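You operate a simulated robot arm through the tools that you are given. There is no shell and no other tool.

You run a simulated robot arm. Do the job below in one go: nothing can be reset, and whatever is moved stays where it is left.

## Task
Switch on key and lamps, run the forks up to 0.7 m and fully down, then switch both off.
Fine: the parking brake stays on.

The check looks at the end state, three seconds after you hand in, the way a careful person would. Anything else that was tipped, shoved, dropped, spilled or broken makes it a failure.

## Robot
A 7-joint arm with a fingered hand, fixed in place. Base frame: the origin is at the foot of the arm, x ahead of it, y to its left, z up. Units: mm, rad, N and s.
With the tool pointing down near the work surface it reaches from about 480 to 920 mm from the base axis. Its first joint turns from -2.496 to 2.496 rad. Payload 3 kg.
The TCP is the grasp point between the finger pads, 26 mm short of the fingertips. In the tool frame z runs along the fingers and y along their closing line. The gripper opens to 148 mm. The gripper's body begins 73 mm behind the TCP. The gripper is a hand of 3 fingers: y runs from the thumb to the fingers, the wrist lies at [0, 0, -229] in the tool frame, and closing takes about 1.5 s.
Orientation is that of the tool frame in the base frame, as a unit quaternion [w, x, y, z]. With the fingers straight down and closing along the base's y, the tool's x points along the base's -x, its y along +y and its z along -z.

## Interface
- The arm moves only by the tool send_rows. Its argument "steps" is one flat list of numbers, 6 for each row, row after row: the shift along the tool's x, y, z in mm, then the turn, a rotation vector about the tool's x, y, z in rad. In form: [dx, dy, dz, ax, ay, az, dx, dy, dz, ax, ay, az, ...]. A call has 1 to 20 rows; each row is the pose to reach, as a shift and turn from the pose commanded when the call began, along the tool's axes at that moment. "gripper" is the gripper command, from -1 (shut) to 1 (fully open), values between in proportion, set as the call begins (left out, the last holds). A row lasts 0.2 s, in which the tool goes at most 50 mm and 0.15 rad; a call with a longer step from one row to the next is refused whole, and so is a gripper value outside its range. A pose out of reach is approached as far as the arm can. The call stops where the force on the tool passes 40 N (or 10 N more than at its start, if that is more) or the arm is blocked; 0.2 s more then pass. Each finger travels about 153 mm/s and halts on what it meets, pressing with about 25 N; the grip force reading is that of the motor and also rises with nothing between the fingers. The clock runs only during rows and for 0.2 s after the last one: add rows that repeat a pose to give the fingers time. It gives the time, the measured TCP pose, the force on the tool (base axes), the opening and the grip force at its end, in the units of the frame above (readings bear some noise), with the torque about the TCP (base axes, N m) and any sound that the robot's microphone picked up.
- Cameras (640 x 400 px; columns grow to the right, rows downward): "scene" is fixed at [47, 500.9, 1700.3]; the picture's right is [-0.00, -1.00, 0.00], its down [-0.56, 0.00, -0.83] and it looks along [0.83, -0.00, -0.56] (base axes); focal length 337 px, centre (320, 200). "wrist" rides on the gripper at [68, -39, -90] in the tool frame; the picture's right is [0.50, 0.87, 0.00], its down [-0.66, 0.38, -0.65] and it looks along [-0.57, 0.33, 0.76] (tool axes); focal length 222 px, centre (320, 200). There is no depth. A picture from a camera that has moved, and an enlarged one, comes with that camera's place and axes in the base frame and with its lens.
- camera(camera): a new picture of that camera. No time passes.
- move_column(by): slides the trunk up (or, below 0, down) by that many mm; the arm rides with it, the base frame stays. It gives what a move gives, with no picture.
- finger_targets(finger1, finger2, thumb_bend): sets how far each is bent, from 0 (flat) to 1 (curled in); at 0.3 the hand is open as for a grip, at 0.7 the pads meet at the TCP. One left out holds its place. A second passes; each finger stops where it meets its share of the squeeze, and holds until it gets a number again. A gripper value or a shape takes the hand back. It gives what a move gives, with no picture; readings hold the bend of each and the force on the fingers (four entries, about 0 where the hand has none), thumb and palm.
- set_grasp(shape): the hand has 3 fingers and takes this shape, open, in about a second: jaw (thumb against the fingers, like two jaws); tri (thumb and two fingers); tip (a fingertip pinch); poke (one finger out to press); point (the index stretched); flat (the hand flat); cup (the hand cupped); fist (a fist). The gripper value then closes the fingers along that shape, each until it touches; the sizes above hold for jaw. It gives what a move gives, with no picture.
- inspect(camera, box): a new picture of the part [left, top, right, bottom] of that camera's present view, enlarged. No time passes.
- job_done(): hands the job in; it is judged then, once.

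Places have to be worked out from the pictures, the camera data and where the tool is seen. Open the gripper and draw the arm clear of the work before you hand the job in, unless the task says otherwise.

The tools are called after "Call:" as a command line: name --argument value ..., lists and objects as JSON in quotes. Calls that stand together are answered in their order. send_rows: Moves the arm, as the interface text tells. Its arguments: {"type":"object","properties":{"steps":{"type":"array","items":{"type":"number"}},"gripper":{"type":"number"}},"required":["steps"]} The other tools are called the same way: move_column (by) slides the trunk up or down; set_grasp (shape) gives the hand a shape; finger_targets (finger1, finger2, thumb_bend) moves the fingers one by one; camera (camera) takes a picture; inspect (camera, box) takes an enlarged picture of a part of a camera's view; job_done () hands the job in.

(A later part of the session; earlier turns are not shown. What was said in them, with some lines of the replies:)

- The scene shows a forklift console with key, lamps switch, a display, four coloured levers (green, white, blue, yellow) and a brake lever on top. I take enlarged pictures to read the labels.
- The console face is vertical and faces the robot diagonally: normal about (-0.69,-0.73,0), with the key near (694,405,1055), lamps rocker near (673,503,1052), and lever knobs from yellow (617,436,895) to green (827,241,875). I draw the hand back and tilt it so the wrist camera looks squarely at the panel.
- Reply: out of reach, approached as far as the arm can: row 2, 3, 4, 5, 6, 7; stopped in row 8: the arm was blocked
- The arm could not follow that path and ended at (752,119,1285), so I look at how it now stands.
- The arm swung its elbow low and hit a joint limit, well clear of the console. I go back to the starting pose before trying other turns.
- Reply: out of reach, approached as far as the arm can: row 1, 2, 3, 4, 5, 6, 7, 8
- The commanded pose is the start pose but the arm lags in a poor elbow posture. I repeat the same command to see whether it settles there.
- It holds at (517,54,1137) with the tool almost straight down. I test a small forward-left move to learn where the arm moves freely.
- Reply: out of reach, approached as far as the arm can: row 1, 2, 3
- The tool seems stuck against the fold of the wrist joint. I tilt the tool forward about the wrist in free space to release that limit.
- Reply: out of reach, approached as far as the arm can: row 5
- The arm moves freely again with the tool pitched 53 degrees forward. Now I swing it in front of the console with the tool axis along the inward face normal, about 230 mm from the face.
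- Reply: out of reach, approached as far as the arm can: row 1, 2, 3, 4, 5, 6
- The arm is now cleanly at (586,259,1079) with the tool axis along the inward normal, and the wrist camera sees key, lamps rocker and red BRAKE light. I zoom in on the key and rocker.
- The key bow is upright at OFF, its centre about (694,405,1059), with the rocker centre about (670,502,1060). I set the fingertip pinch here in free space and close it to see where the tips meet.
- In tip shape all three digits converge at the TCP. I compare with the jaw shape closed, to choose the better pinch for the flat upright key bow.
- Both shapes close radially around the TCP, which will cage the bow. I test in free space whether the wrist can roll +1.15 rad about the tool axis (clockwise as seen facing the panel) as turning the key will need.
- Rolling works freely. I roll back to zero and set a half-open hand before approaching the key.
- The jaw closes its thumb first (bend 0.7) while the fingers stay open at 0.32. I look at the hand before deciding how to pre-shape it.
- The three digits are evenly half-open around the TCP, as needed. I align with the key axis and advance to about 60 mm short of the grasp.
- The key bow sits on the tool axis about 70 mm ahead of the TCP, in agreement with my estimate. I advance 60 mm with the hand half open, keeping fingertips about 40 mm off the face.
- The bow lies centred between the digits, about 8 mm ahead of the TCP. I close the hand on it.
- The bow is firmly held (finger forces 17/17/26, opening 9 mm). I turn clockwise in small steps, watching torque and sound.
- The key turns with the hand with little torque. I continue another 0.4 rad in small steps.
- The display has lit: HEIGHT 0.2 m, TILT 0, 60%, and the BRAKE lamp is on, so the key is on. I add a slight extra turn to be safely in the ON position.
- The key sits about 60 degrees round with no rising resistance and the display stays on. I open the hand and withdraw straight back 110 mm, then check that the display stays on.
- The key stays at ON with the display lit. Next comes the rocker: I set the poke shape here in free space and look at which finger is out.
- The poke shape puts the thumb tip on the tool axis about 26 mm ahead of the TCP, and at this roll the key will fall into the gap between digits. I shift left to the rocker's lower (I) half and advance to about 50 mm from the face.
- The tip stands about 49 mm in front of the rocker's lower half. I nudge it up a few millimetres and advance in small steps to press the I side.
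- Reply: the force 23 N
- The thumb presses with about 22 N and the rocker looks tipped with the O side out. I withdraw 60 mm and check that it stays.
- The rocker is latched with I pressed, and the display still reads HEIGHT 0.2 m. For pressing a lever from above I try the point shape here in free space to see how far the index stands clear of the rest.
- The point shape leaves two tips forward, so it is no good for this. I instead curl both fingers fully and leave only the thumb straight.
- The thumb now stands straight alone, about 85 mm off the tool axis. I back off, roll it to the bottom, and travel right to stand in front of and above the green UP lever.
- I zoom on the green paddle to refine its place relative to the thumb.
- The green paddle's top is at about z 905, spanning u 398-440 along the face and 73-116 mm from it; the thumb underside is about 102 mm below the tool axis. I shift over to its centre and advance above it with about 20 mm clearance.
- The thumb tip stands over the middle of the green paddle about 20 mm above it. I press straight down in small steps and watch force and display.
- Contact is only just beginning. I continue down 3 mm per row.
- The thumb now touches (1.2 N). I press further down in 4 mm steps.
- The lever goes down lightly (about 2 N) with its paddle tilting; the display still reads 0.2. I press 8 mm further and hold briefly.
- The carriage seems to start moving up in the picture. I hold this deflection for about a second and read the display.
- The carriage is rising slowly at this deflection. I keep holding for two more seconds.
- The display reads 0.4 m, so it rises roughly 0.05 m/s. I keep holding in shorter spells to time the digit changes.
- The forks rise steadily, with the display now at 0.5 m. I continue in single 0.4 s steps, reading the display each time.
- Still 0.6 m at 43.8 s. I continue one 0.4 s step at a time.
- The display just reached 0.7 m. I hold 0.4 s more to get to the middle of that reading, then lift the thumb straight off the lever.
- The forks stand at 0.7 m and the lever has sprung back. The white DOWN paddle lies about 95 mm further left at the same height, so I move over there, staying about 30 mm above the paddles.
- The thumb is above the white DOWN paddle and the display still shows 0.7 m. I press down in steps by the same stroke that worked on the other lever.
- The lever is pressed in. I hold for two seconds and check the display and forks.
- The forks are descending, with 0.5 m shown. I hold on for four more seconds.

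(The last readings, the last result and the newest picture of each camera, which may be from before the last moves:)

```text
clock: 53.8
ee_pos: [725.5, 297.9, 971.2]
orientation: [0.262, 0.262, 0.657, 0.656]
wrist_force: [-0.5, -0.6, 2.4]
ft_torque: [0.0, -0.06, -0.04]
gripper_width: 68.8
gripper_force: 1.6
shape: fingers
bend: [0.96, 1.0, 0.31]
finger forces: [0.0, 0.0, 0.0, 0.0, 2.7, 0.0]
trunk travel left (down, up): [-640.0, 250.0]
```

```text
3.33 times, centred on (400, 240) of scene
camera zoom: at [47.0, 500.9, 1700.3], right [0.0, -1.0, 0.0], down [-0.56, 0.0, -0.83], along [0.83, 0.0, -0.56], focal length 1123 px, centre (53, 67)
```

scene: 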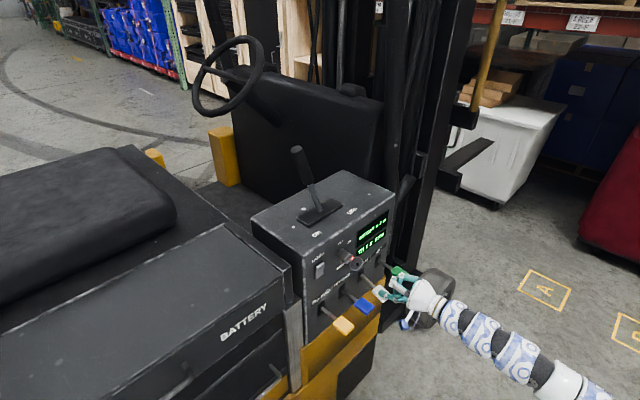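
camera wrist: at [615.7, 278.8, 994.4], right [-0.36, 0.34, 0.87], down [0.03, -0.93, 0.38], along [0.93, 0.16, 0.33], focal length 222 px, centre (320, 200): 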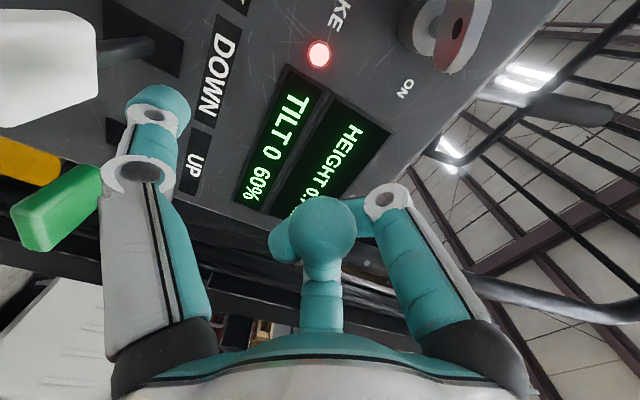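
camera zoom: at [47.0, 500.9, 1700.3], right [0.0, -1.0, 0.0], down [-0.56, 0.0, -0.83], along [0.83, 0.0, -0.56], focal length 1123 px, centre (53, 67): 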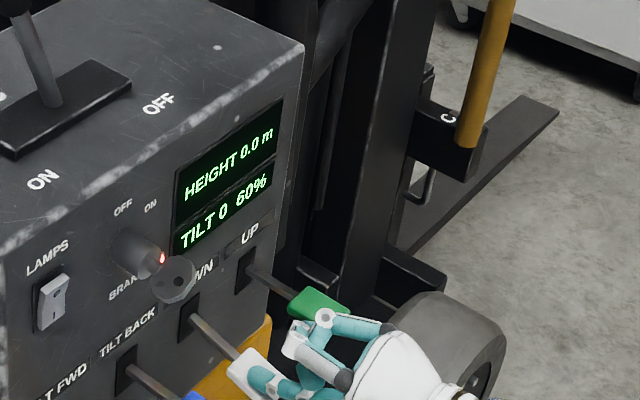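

The display reads 0.0 m. I hold nearly three seconds more to make sure the forks are fully down, and compare pictures.

Call:
send_rows --steps '[0, 0, 0, 0, 0, 0, 0, 0, 0, 0, 0, 0, 0, 0, 0, 0, 0, 0, 0, 0, 0, 0, 0, 0, 0, 0, 0, 0, 0, 0, 0, 0, 0, 0, 0, 0, 0, 0, 0, 0, 0, 0, 0, 0, 0, 0, 0, 0, 0, 0, 0, 0, 0, 0, 0, 0, 0, 0, 0, 0]'

Call:
inspect --camera "scene" --box '[320, 180, 480, 300]'

Call:
send_rows --steps '[0, 0, 0, 0, 0, 0, 0, 0, 0, 0, 0, 0, 0, 0, 0, 0, 0, 0, 0, 0, 0, 0, 0, 0]'

Call:
inspect --camera "scene" --box '[320, 180, 480, 300]'

```text
clock: 56.0
ee_pos: [727.0, 297.4, 971.3]
orientation: [0.261, 0.262, 0.657, 0.656]
wrist_force: [0.4, -1.5, 3.0]
ft_torque: [0.0, -0.03, 0.01]
gripper_width: 68.5
gripper_force: 2.0
shape: fingers
bend: [0.96, 1.0, 0.31]
finger forces: [0.0, 0.0, 0.0, 0.0, 2.7, 0.0]
trunk travel left (down, up): [-640.0, 250.0]
```

```text
3.33 times, centred on (400, 240) of scene
camera zoom: at [47.0, 500.9, 1700.3], right [0.0, -1.0, 0.0], down [-0.56, 0.0, -0.83], along [0.83, 0.0, -0.56], focal length 1123 px, centre (53, 67)
```

zoom: 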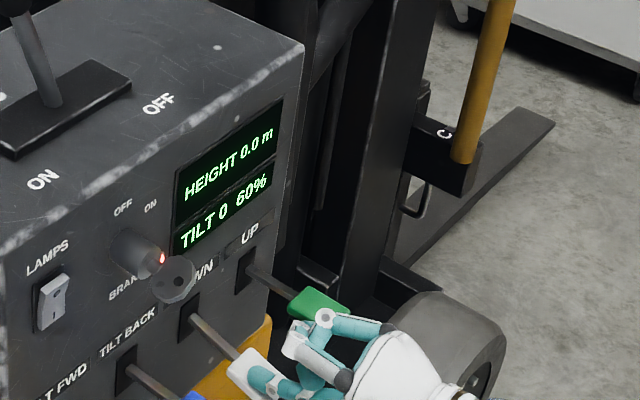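

```text
clock: 57.0
ee_pos: [726.3, 299.2, 971.8]
orientation: [0.262, 0.262, 0.658, 0.656]
wrist_force: [0.0, -1.1, 2.2]
ft_torque: [-0.01, -0.03, -0.01]
gripper_width: 68.3
gripper_force: 1.5
shape: fingers
bend: [0.96, 1.0, 0.31]
finger forces: [0.0, 0.0, 0.0, 0.0, 2.7, 0.0]
trunk travel left (down, up): [-640.0, 250.0]
```

```text
3.33 times, centred on (400, 240) of scene
camera zoom: at [47.0, 500.9, 1700.3], right [0.0, -1.0, 0.0], down [-0.56, 0.0, -0.83], along [0.83, 0.0, -0.56], focal length 1123 px, centre (53, 67)
```

zoom: 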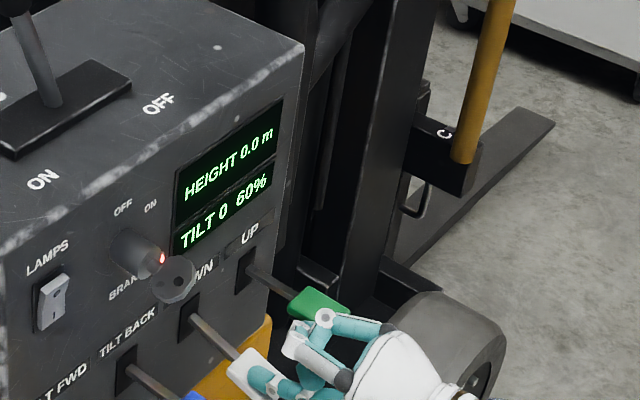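

The forks no longer move, so they are fully down at 0.0 m. I lift off the lever and back away 80 mm.

Call:
send_rows --steps '[0, 30, 0, 0, 0, 0, 0, 60, 0, 0, 0, 0, 0, 60, -40, 0, 0, 0, 0, 60, -80, 0, 0, 0]'

Call:
set_grasp --shape "poke"

Call:
inspect --camera "scene" --box '[290, 190, 490, 340]'

```text
clock: 58.0
ee_pos: [672.3, 241.7, 1033.9]
orientation: [0.261, 0.262, 0.657, 0.657]
wrist_force: [-0.3, -0.3, 0.4]
ft_torque: [0.03, -0.01, 0.02]
gripper_width: 71.1
gripper_force: 0.0
shape: fingers
bend: [0.96, 1.0, 0.3]
finger forces: [0.1, 0.1, 0.0, 0.0, 0.0, 0.1]
trunk travel left (down, up): [-640.0, 250.0]
```

```text
clock: 58.9
ee_pos: [673.0, 241.7, 1032.9]
orientation: [0.261, 0.264, 0.658, 0.656]
wrist_force: [0.3, -0.4, -0.5]
ft_torque: [0.0, 0.02, 0.01]
gripper_width: 0.0
gripper_force: 0.1
shape: poke
bend: [1.0, 1.0, 0.4]
finger forces: [0.0, 0.0, 0.1, 0.1, 0.0, 0.1]
trunk travel left (down, up): [-640.0, 250.0]
```

```text
2.67 times, centred on (390, 265) of scene
camera zoom: at [47.0, 500.9, 1700.3], right [0.0, -1.0, 0.0], down [-0.56, 0.0, -0.83], along [0.83, 0.0, -0.56], focal length 898 px, centre (133, 27)
```

zoom: 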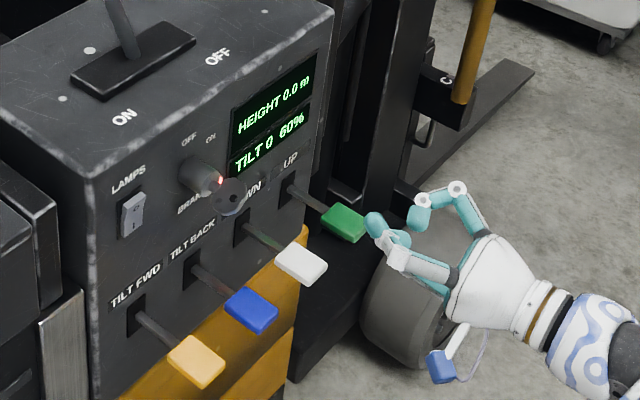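

Everything is neutral. I go back to the rocker in poke shape, this time aiming at its upper (O) half, stopping about 65 mm from the face.

Call:
send_rows --steps '[36.3, 9.2, 0, 0, 0, -0.106, 72.6, 18.4, 0, 0, 0, -0.212, 109, 27.6, 0, 0, 0, -0.318, 145.3, 36.8, 0, 0, 0, -0.424, 181.6, 46, 0, 0, 0, -0.53, 181.6, 46, 34, 0, 0, -0.53, 181.6, 46, 67, 0, 0, -0.53, 181.6, 46, 100, 0, 0, -0.53]'

Call:
inspect --camera "scene" --box '[270, 210, 400, 310]'

Call:
camera --camera "wrist"

```text
clock: 60.7
ee_pos: [608.1, 437.9, 1076.9]
orientation: [0.424, 0.081, 0.703, 0.565]
wrist_force: [-1.1, -0.2, 0.1]
ft_torque: [0.01, 0.02, 0.0]
gripper_width: 0.0
gripper_force: 0.0
shape: poke
bend: [1.0, 1.0, 0.4]
finger forces: [0.0, 0.1, 0.0, 0.1, 0.0, 0.0]
trunk travel left (down, up): [-640.0, 250.0]
```

```text
4.00 times, centred on (335, 260) of scene
camera zoom: at [47.0, 500.9, 1700.3], right [0.0, -1.0, 0.0], down [-0.56, 0.0, -0.83], along [0.83, 0.0, -0.56], focal length 1347 px, centre (260, -40)
```

zoom: 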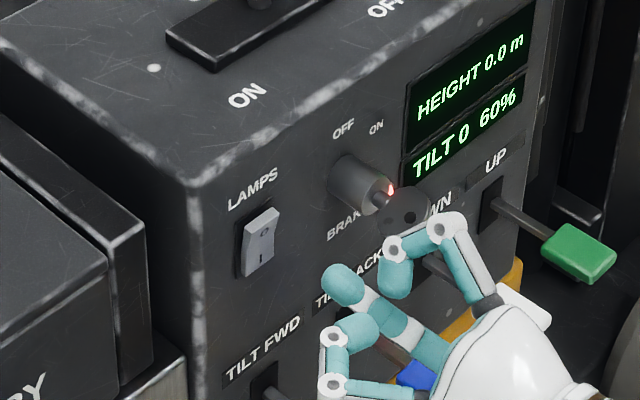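

```text
taken
camera wrist: at [518.1, 397.9, 1008.6], right [-0.63, 0.6, 0.5], down [-0.18, -0.73, 0.66], along [0.76, 0.33, 0.57], focal length 222 px, centre (320, 200)
```

wrist: 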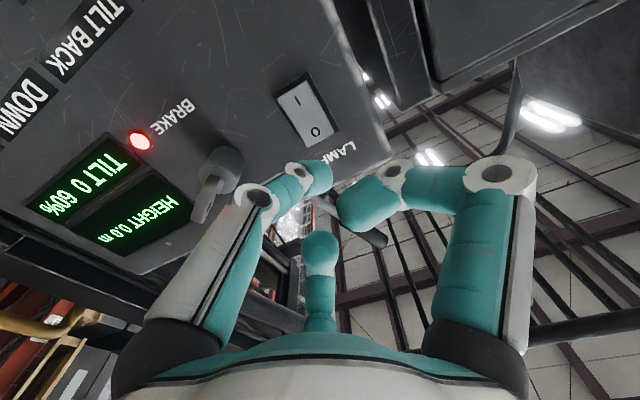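

The tip is lined up with the O half of the rocker. I advance in decreasing steps to press it.

Call:
send_rows --steps '[0, 0, 20, 0, 0, 0, 0, 0, 38, 0, 0, 0, 0, 0, 46, 0, 0, 0, 0, 0, 51, 0, 0, 0, 0, 0, 55, 0, 0, 0, 0, 0, 59, 0, 0, 0]'

Call:
inspect --camera "scene" --box '[270, 210, 400, 310]'

```text
clock: 62.1
ee_pos: [648.0, 479.7, 1075.6]
orientation: [0.424, 0.082, 0.704, 0.564]
wrist_force: [-13.5, -16.4, -3.5]
ft_torque: [-0.07, 0.04, 0.11]
gripper_width: 0.1
gripper_force: 0.0
shape: poke
bend: [1.0, 1.0, 0.9]
finger forces: [0.0, 0.0, 0.1, 0.1, 21.1, 0.1]
trunk travel left (down, up): [-640.0, 250.0]
```

```text
4.00 times, centred on (335, 260) of scene
camera zoom: at [47.0, 500.9, 1700.3], right [0.0, -1.0, 0.0], down [-0.56, 0.0, -0.83], along [0.83, 0.0, -0.56], focal length 1347 px, centre (260, -40)
```

zoom: 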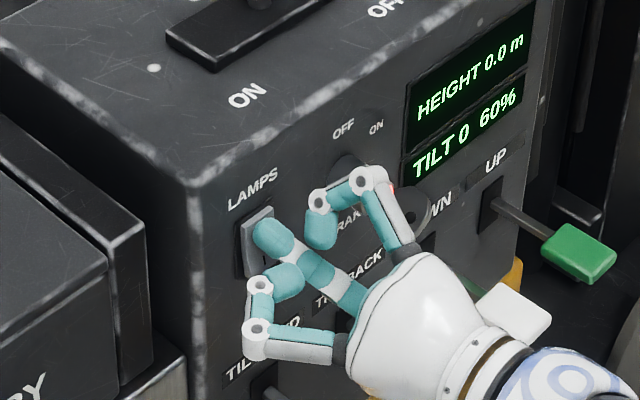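

The thumb pressed with about 21 N. I withdraw and check the rocker's state.

Call:
send_rows --steps '[0, 0, -20, 0, 0, 0, 0, 0, -45, 0, 0, 0, 0, 0, -75, 0, 0, 0]'

Call:
inspect --camera "scene" --box '[290, 220, 380, 290]'

Call:
camera --camera "wrist"

```text
clock: 62.9
ee_pos: [595.8, 424.2, 1076.6]
orientation: [0.424, 0.081, 0.703, 0.565]
wrist_force: [1.3, -0.2, -0.2]
ft_torque: [0.0, 0.03, 0.02]
gripper_width: 0.2
gripper_force: 0.1
shape: poke
bend: [1.0, 1.0, 0.4]
finger forces: [0.1, 0.0, 0.1, 0.0, 0.0, 0.0]
trunk travel left (down, up): [-640.0, 250.0]
```

```text
5.71 times, centred on (335, 255) of scene
camera zoom: at [47.0, 500.9, 1700.3], right [0.0, -1.0, 0.0], down [-0.56, 0.0, -0.83], along [0.83, 0.0, -0.56], focal length 1925 px, centre (234, -114)
```

zoom: 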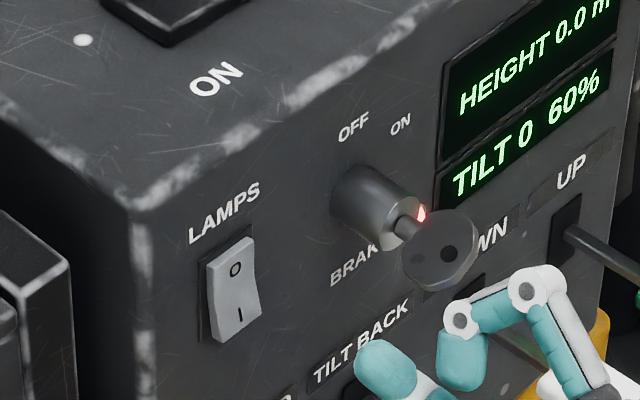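

```text
taken
camera wrist: at [507.5, 384.8, 1007.7], right [-0.63, 0.6, 0.49], down [-0.18, -0.73, 0.66], along [0.76, 0.33, 0.57], focal length 222 px, centre (320, 200)
```

wrist: 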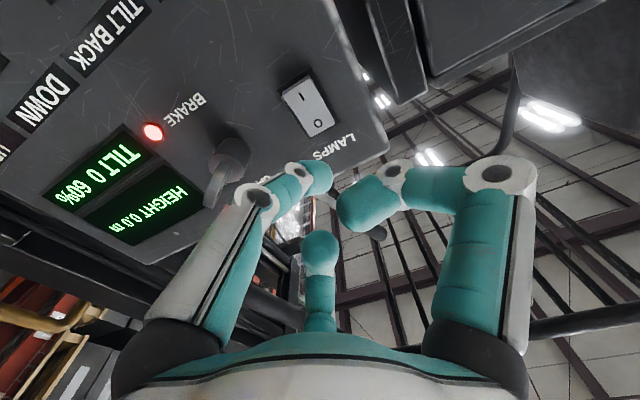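

The rocker is back at OFF (O pressed in). Now I retreat, shift back onto the key axis, and reopen the hand in jaw shape.

Call:
send_rows --steps '[0, 0, -30, 0, 0, 0, 0, 0, -60, 0, 0, 0, -22.2, -19.7, -60, 0, 0, 0, -44.3, -39.4, -60, 0, 0, 0, -66.5, -59.1, -60, 0, 0, 0]'

Call:
set_grasp --shape "jaw"

Call:
send_rows --steps '[0, 0, 0, 0, 0, 0, 0, 0, 0, 0, 0, 0, 0, 0, 0, 0, 0, 0, 0, 0, 0, 0, 0, 0]' --gripper 0.2

Call:
camera --camera "wrist"

Call:
inspect --camera "scene" --box '[300, 210, 430, 310]'

```text
clock: 64.1
ee_pos: [620.9, 321.1, 1060.0]
orientation: [0.424, 0.081, 0.703, 0.566]
wrist_force: [-0.7, -0.1, 0.2]
ft_torque: [-0.01, -0.03, -0.03]
gripper_width: 0.3
gripper_force: 0.1
shape: poke
bend: [1.0, 1.0, 0.4]
finger forces: [0.0, 0.0, 0.0, 0.0, 0.1, 0.0]
trunk travel left (down, up): [-640.0, 250.0]
```

```text
clock: 65.0
ee_pos: [620.0, 322.2, 1061.6]
orientation: [0.424, 0.081, 0.703, 0.565]
wrist_force: [-0.2, 1.3, -0.7]
ft_torque: [0.0, 0.0, 0.02]
gripper_width: 148.1
gripper_force: 0.1
shape: jaw
bend: [0.3, 0.3, 0.3]
finger forces: [0.0, 0.0, 0.0, 0.0, 0.0, 0.0]
trunk travel left (down, up): [-640.0, 250.0]
```

```text
clock: 66.0
ee_pos: [621.3, 322.0, 1061.4]
orientation: [0.424, 0.081, 0.703, 0.565]
wrist_force: [0.6, -0.7, 0.0]
ft_torque: [0.01, 0.03, 0.01]
gripper_width: 89.1
gripper_force: 0.1
shape: jaw
bend: [0.32, 0.32, 0.7]
finger forces: [0.0, 0.1, 0.0, 0.0, 0.0, 0.0]
trunk travel left (down, up): [-640.0, 250.0]
```

```text
taken
camera wrist: at [531.1, 282.6, 992.5], right [-0.63, 0.6, 0.5], down [-0.18, -0.73, 0.66], along [0.76, 0.33, 0.57], focal length 222 px, centre (320, 200)
```

wrist: 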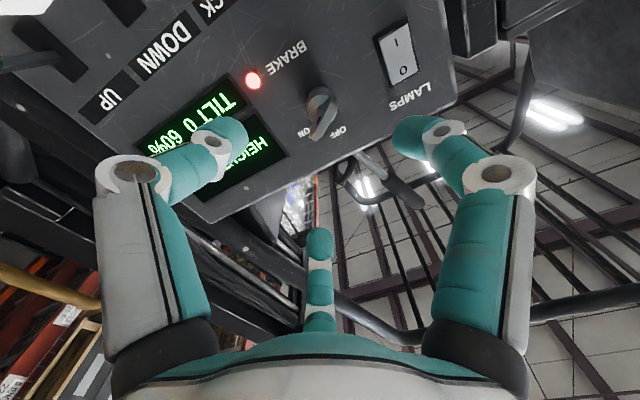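

```text
4.00 times, centred on (365, 260) of scene
camera zoom: at [47.0, 500.9, 1700.3], right [0.0, -1.0, 0.0], down [-0.56, 0.0, -0.83], along [0.83, 0.0, -0.56], focal length 1347 px, centre (140, -40)
```

zoom: 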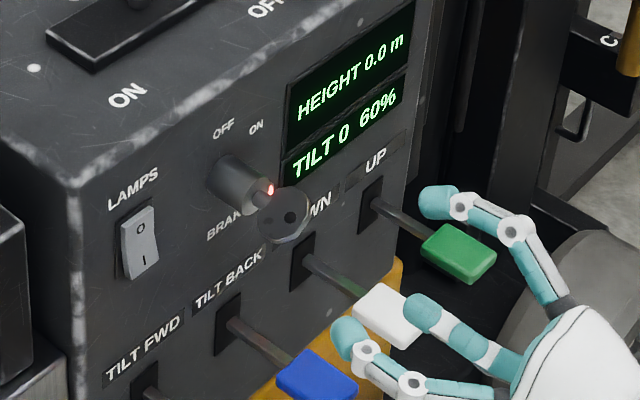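

The key lies ahead on the tool axis. I advance to the same grip depth as before.

Call:
send_rows --steps '[2.7, -0.7, 34, 0, 0, 0, 2.7, -0.7, 68, 0, 0, 0, 2.7, -0.7, 85, 0, 0, 0, 2.7, -0.7, 101, 0, 0, 0]'

Call:
camera --camera "wrist"

Call:
inspect --camera "scene" --box '[300, 210, 430, 310]'

```text
clock: 67.0
ee_pos: [689.6, 397.9, 1056.6]
orientation: [0.423, 0.082, 0.704, 0.564]
wrist_force: [0.0, 0.4, -0.3]
ft_torque: [0.0, -0.02, 0.0]
gripper_width: 89.3
gripper_force: 0.0
shape: jaw
bend: [0.32, 0.32, 0.7]
finger forces: [0.1, 0.0, 0.1, 0.0, 0.0, 0.1]
trunk travel left (down, up): [-640.0, 250.0]
```

```text
taken
camera wrist: at [599.8, 358.1, 987.8], right [-0.63, 0.6, 0.5], down [-0.18, -0.73, 0.66], along [0.76, 0.33, 0.57], focal length 222 px, centre (320, 200)
```

wrist: 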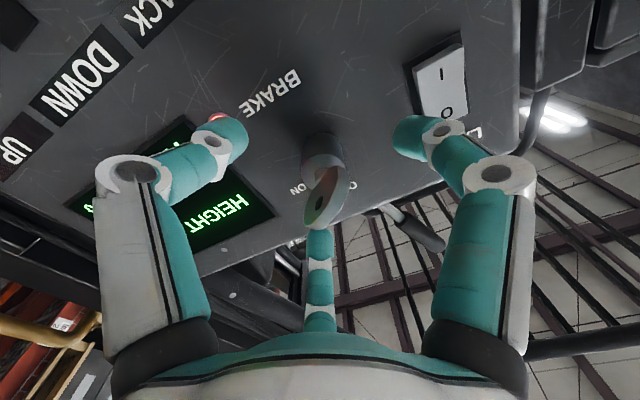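

```text
4.00 times, centred on (365, 260) of scene
camera zoom: at [47.0, 500.9, 1700.3], right [0.0, -1.0, 0.0], down [-0.56, 0.0, -0.83], along [0.83, 0.0, -0.56], focal length 1347 px, centre (140, -40)
```

zoom: 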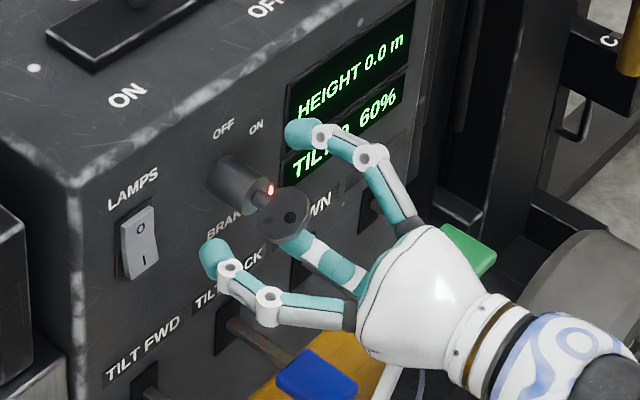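

The bow is centred between the digits. I close on it, with a 2 mm lift to centre on the axis.

Call:
send_rows --steps '[-1.2, 2, 0, 0, 0, 0, -1.2, 2, 0, 0, 0, 0, -1.2, 2, 0, 0, 0, 0, -1.2, 2, 0, 0, 0, 0, -1.2, 2, 0, 0, 0, 0, -1.2, 2, 0, 0, 0, 0]' --gripper -1

Call:
inspect --camera "scene" --box '[300, 210, 430, 310]'

```text
clock: 68.4
ee_pos: [688.5, 397.0, 1060.1]
orientation: [0.424, 0.081, 0.703, 0.565]
wrist_force: [3.0, 1.9, -0.4]
ft_torque: [-0.15, 0.04, -0.05]
gripper_width: 9.4
gripper_force: 24.6
shape: jaw
bend: [0.76, 0.76, 0.7]
finger forces: [16.8, 16.7, 0.0, 0.0, 26.6, 0.0]
trunk travel left (down, up): [-640.0, 250.0]
```

```text
4.00 times, centred on (365, 260) of scene
camera zoom: at [47.0, 500.9, 1700.3], right [0.0, -1.0, 0.0], down [-0.56, 0.0, -0.83], along [0.83, 0.0, -0.56], focal length 1347 px, centre (140, -40)
```

zoom: 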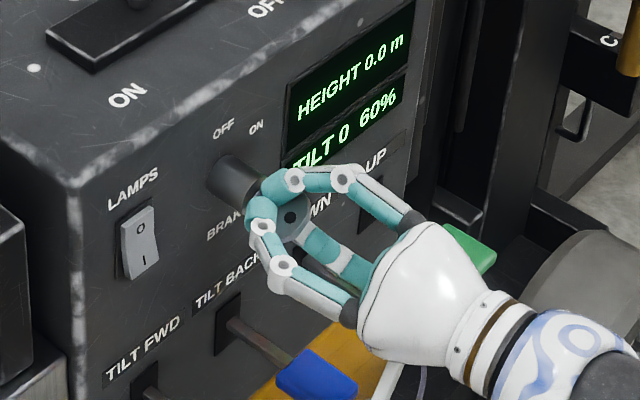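

The bow is held as firmly as before (17/17/27 N). I turn it back counter-clockwise by about 1.05 rad in small steps.

Call:
send_rows --steps '[0, 0, 0, 0, 0, -0.1, 0, 0, 0, 0, 0, -0.2, 0, 0, 0, 0, 0, -0.3, 0, 0, 0, 0, 0, -0.4, 0, 0, 0, 0, 0, -0.5, 0, 0, 0, 0, 0, -0.6, 0, 0, 0, 0, 0, -0.7, 0, 0, 0, 0, 0, -0.8, 0, 0, 0, 0, 0, -0.9, 0, 0, 0, 0, 0, -1.0, 0, 0, 0, 0, 0, -1.05]'

Call:
inspect --camera "scene" --box '[300, 210, 430, 310]'

Call:
camera --camera "wrist"

```text
clock: 70.8
ee_pos: [688.4, 397.5, 1060.0]
orientation: [0.65, -0.283, 0.649, 0.276]
wrist_force: [9.4, 6.6, 4.8]
ft_torque: [0.06, -0.05, -0.18]
gripper_width: 7.9
gripper_force: 25.2
shape: jaw
bend: [0.75, 0.75, 0.7]
finger forces: [17.6, 20.9, 0.0, 0.0, 26.8, 0.0]
trunk travel left (down, up): [-640.0, 250.0]
```

```text
4.00 times, centred on (365, 260) of scene
camera zoom: at [47.0, 500.9, 1700.3], right [0.0, -1.0, 0.0], down [-0.56, 0.0, -0.83], along [0.83, 0.0, -0.56], focal length 1347 px, centre (140, -40)
```

zoom: 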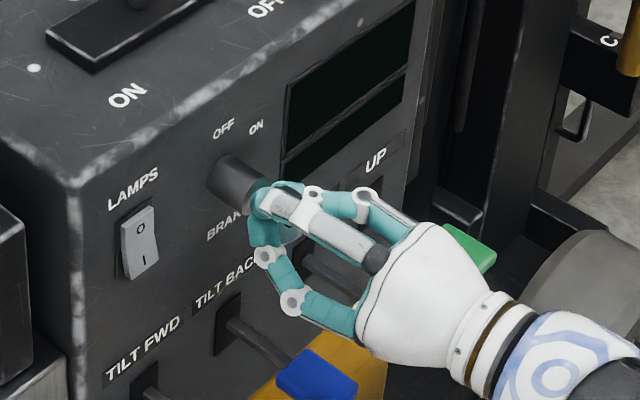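

```text
taken
camera wrist: at [655.4, 303.6, 991.7], right [-0.63, 0.59, -0.51], down [-0.73, -0.21, 0.65], along [0.28, 0.78, 0.56], focal length 222 px, centre (320, 200)
```

wrist: 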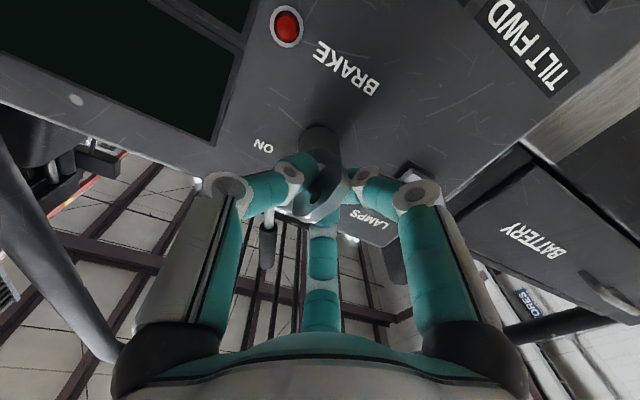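

The display has gone dark and the BRAKE lamp is out. I open the hand and check the key's position before withdrawing.

Call:
send_rows --steps '[0, 0, 0, 0, 0, 0, 0, 0, 0, 0, 0, 0, 0, 0, 0, 0, 0, 0, 0, 0, 0, 0, 0, 0]' --gripper 0.2

Call:
inspect --camera "wrist" --box '[220, 90, 420, 250]'

Call:
inspect --camera "scene" --box '[300, 210, 430, 310]'

```text
clock: 71.8
ee_pos: [688.0, 396.5, 1061.0]
orientation: [0.65, -0.283, 0.649, 0.277]
wrist_force: [0.3, -0.3, -0.1]
ft_torque: [-0.01, 0.03, 0.0]
gripper_width: 88.4
gripper_force: 0.0
shape: jaw
bend: [0.32, 0.32, 0.7]
finger forces: [0.1, 0.0, 0.1, 0.1, 0.0, 0.0]
trunk travel left (down, up): [-640.0, 250.0]
```

```text
2.50 times, centred on (320, 170) of wrist
camera zoom: at [654.9, 303.3, 991.7], right [-0.63, 0.59, -0.51], down [-0.73, -0.21, 0.65], along [0.28, 0.78, 0.56], focal length 555 px, centre (320, 275)
```

zoom: 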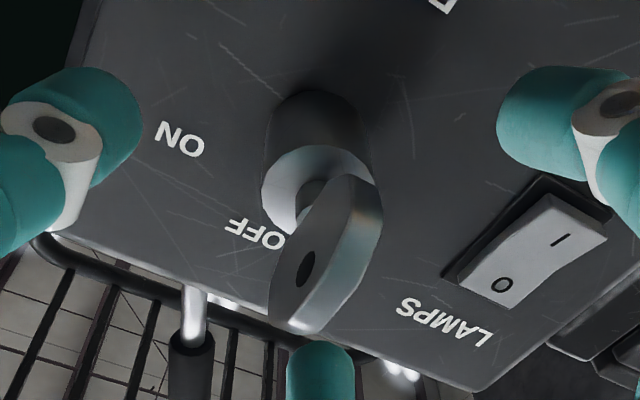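

```text
4.00 times, centred on (365, 260) of scene
camera zoom: at [47.0, 500.9, 1700.3], right [0.0, -1.0, 0.0], down [-0.56, 0.0, -0.83], along [0.83, 0.0, -0.56], focal length 1347 px, centre (140, -40)
```

zoom: 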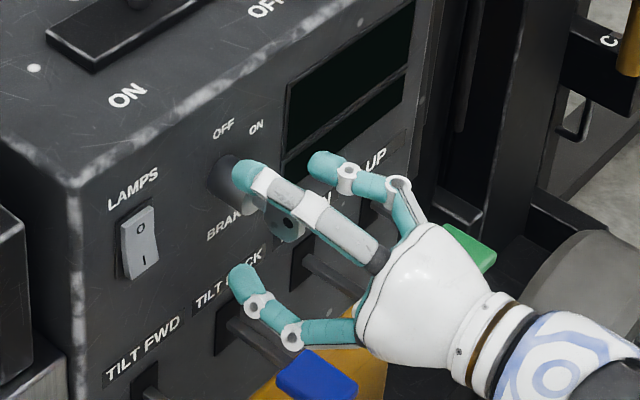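

The key points at OFF and the rocker shows O pressed. I withdraw straight back and compare with the starting pictures.

Call:
send_rows --steps '[0, 0, -30, 0, 0, 0, 0, 0, -65, 0, 0, 0, 0, 0, -100, 0, 0, 0, 0, 0, -135, 0, 0, 0, 0, 0, -165, 0, 0, 0]'

Call:
inspect --camera "scene" --box '[300, 220, 390, 290]'

Call:
inspect --camera "wrist" --box '[200, 0, 460, 180]'

Call:
camera --camera "scene"

```text
clock: 73.0
ee_pos: [574.7, 277.2, 1059.6]
orientation: [0.65, -0.284, 0.649, 0.277]
wrist_force: [0.1, -0.4, 0.3]
ft_torque: [-0.03, 0.02, 0.02]
gripper_width: 88.4
gripper_force: 0.0
shape: jaw
bend: [0.32, 0.32, 0.7]
finger forces: [0.0, 0.0, 0.0, 0.0, 0.0, 0.1]
trunk travel left (down, up): [-640.0, 250.0]
```

```text
5.71 times, centred on (345, 255) of scene
camera zoom: at [47.0, 500.9, 1700.3], right [0.0, -1.0, 0.0], down [-0.56, 0.0, -0.83], along [0.83, 0.0, -0.56], focal length 1925 px, centre (177, -114)
```

zoom: 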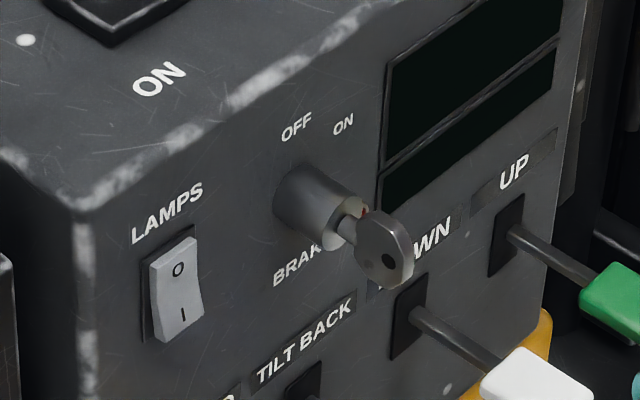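

```text
2.22 times, centred on (330, 90) of wrist
camera zoom: at [542.6, 182.0, 991.0], right [-0.63, 0.59, -0.51], down [-0.73, -0.21, 0.65], along [0.28, 0.78, 0.56], focal length 494 px, centre (298, 444)
```

zoom: 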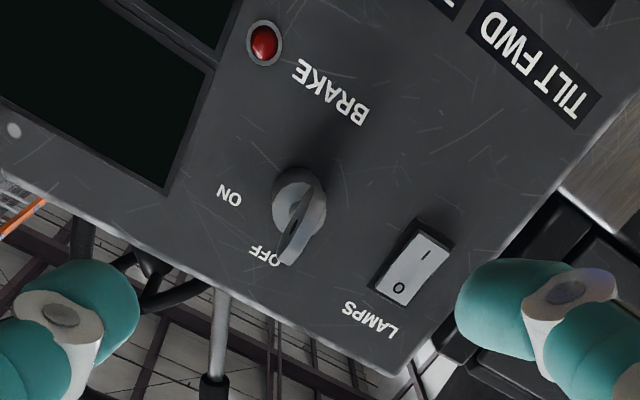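

```text
taken
```

scene: 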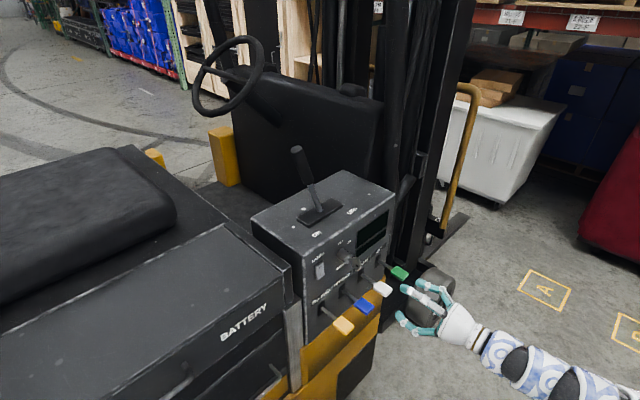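

Key, rocker and levers match their starting pictures and the brake lever is untouched. I open the hand fully and draw the arm further clear to the side.

Call:
send_rows --steps '[0, 0, -20, 0, 0, 0, 0, -30, -40, 0, 0, 0, 0, -60, -40, 0, 0, 0, 0, -90, -40, 0, 0, 0, 0, -120, -40, 0, 0, 0, 0, -120, -40, 0, 0, 0]' --gripper 1

Call:
camera --camera "scene"

Call:
inspect --camera "scene" --box '[240, 140, 460, 350]'

```text
clock: 74.4
ee_pos: [633.8, 163.2, 1062.4]
orientation: [0.65, -0.282, 0.649, 0.275]
wrist_force: [0.0, 0.7, -0.2]
ft_torque: [0.02, -0.04, 0.01]
gripper_width: 147.9
gripper_force: 0.0
shape: jaw
bend: [0.3, 0.3, 0.3]
finger forces: [0.1, 0.0, 0.0, 0.0, 0.0, 0.0]
trunk travel left (down, up): [-640.0, 250.0]
```

```text
taken
```

scene: 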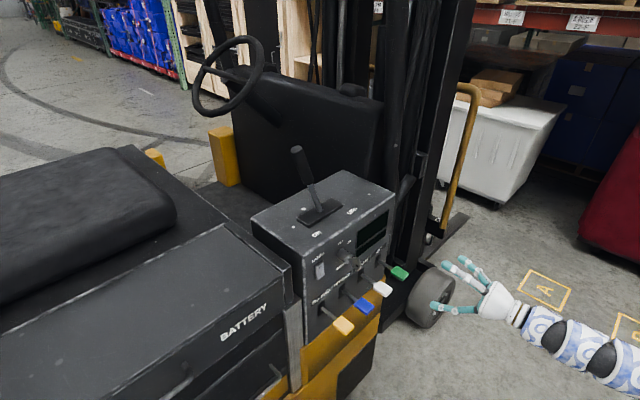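

```text
1.90 times, centred on (350, 245) of scene
camera zoom: at [47.0, 500.9, 1700.3], right [0.0, -1.0, 0.0], down [-0.56, 0.0, -0.83], along [0.83, 0.0, -0.56], focal length 642 px, centre (263, 114)
```

zoom: 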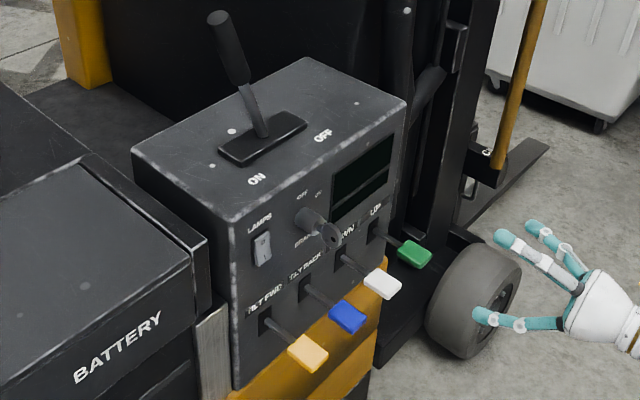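

The arm is clear with the hand open, the display is dark, key and lamps are off, the forks are fully down, the levers are neutral and the parking brake lever is where it was. I hand the job in.

Call:
job_done

```text
The job is handed in.
```

The job is done and handed in, though I have no verdict back yet. The key and lamps were switched on, the forks went up to 0.7 m and then fully down, and both switches are off again.

- **Fork height:** The display reads only to 0.1 m. I held the UP lever about 0.4 s past the change to 0.7 to reach the middle of that reading. From the timing, the true peak was about 0.70–0.74 m, or a little more if the display rounds down.
- **Fully down:** The display showed 0.0 m. I held the DOWN lever about three seconds longer, until the forks stopped moving in the pictures.
- **Lamps:** I judged on and off from the rocker's position, because no lamp was in view.
- **End state:** The key points at OFF, the display is dark and the levers have sprung back. The parking brake is still on and was not touched. The arm is clear of the console with the hand open.

Early on, before touching anything, the arm reached a joint limit in free space. I recovered it well away from the console.
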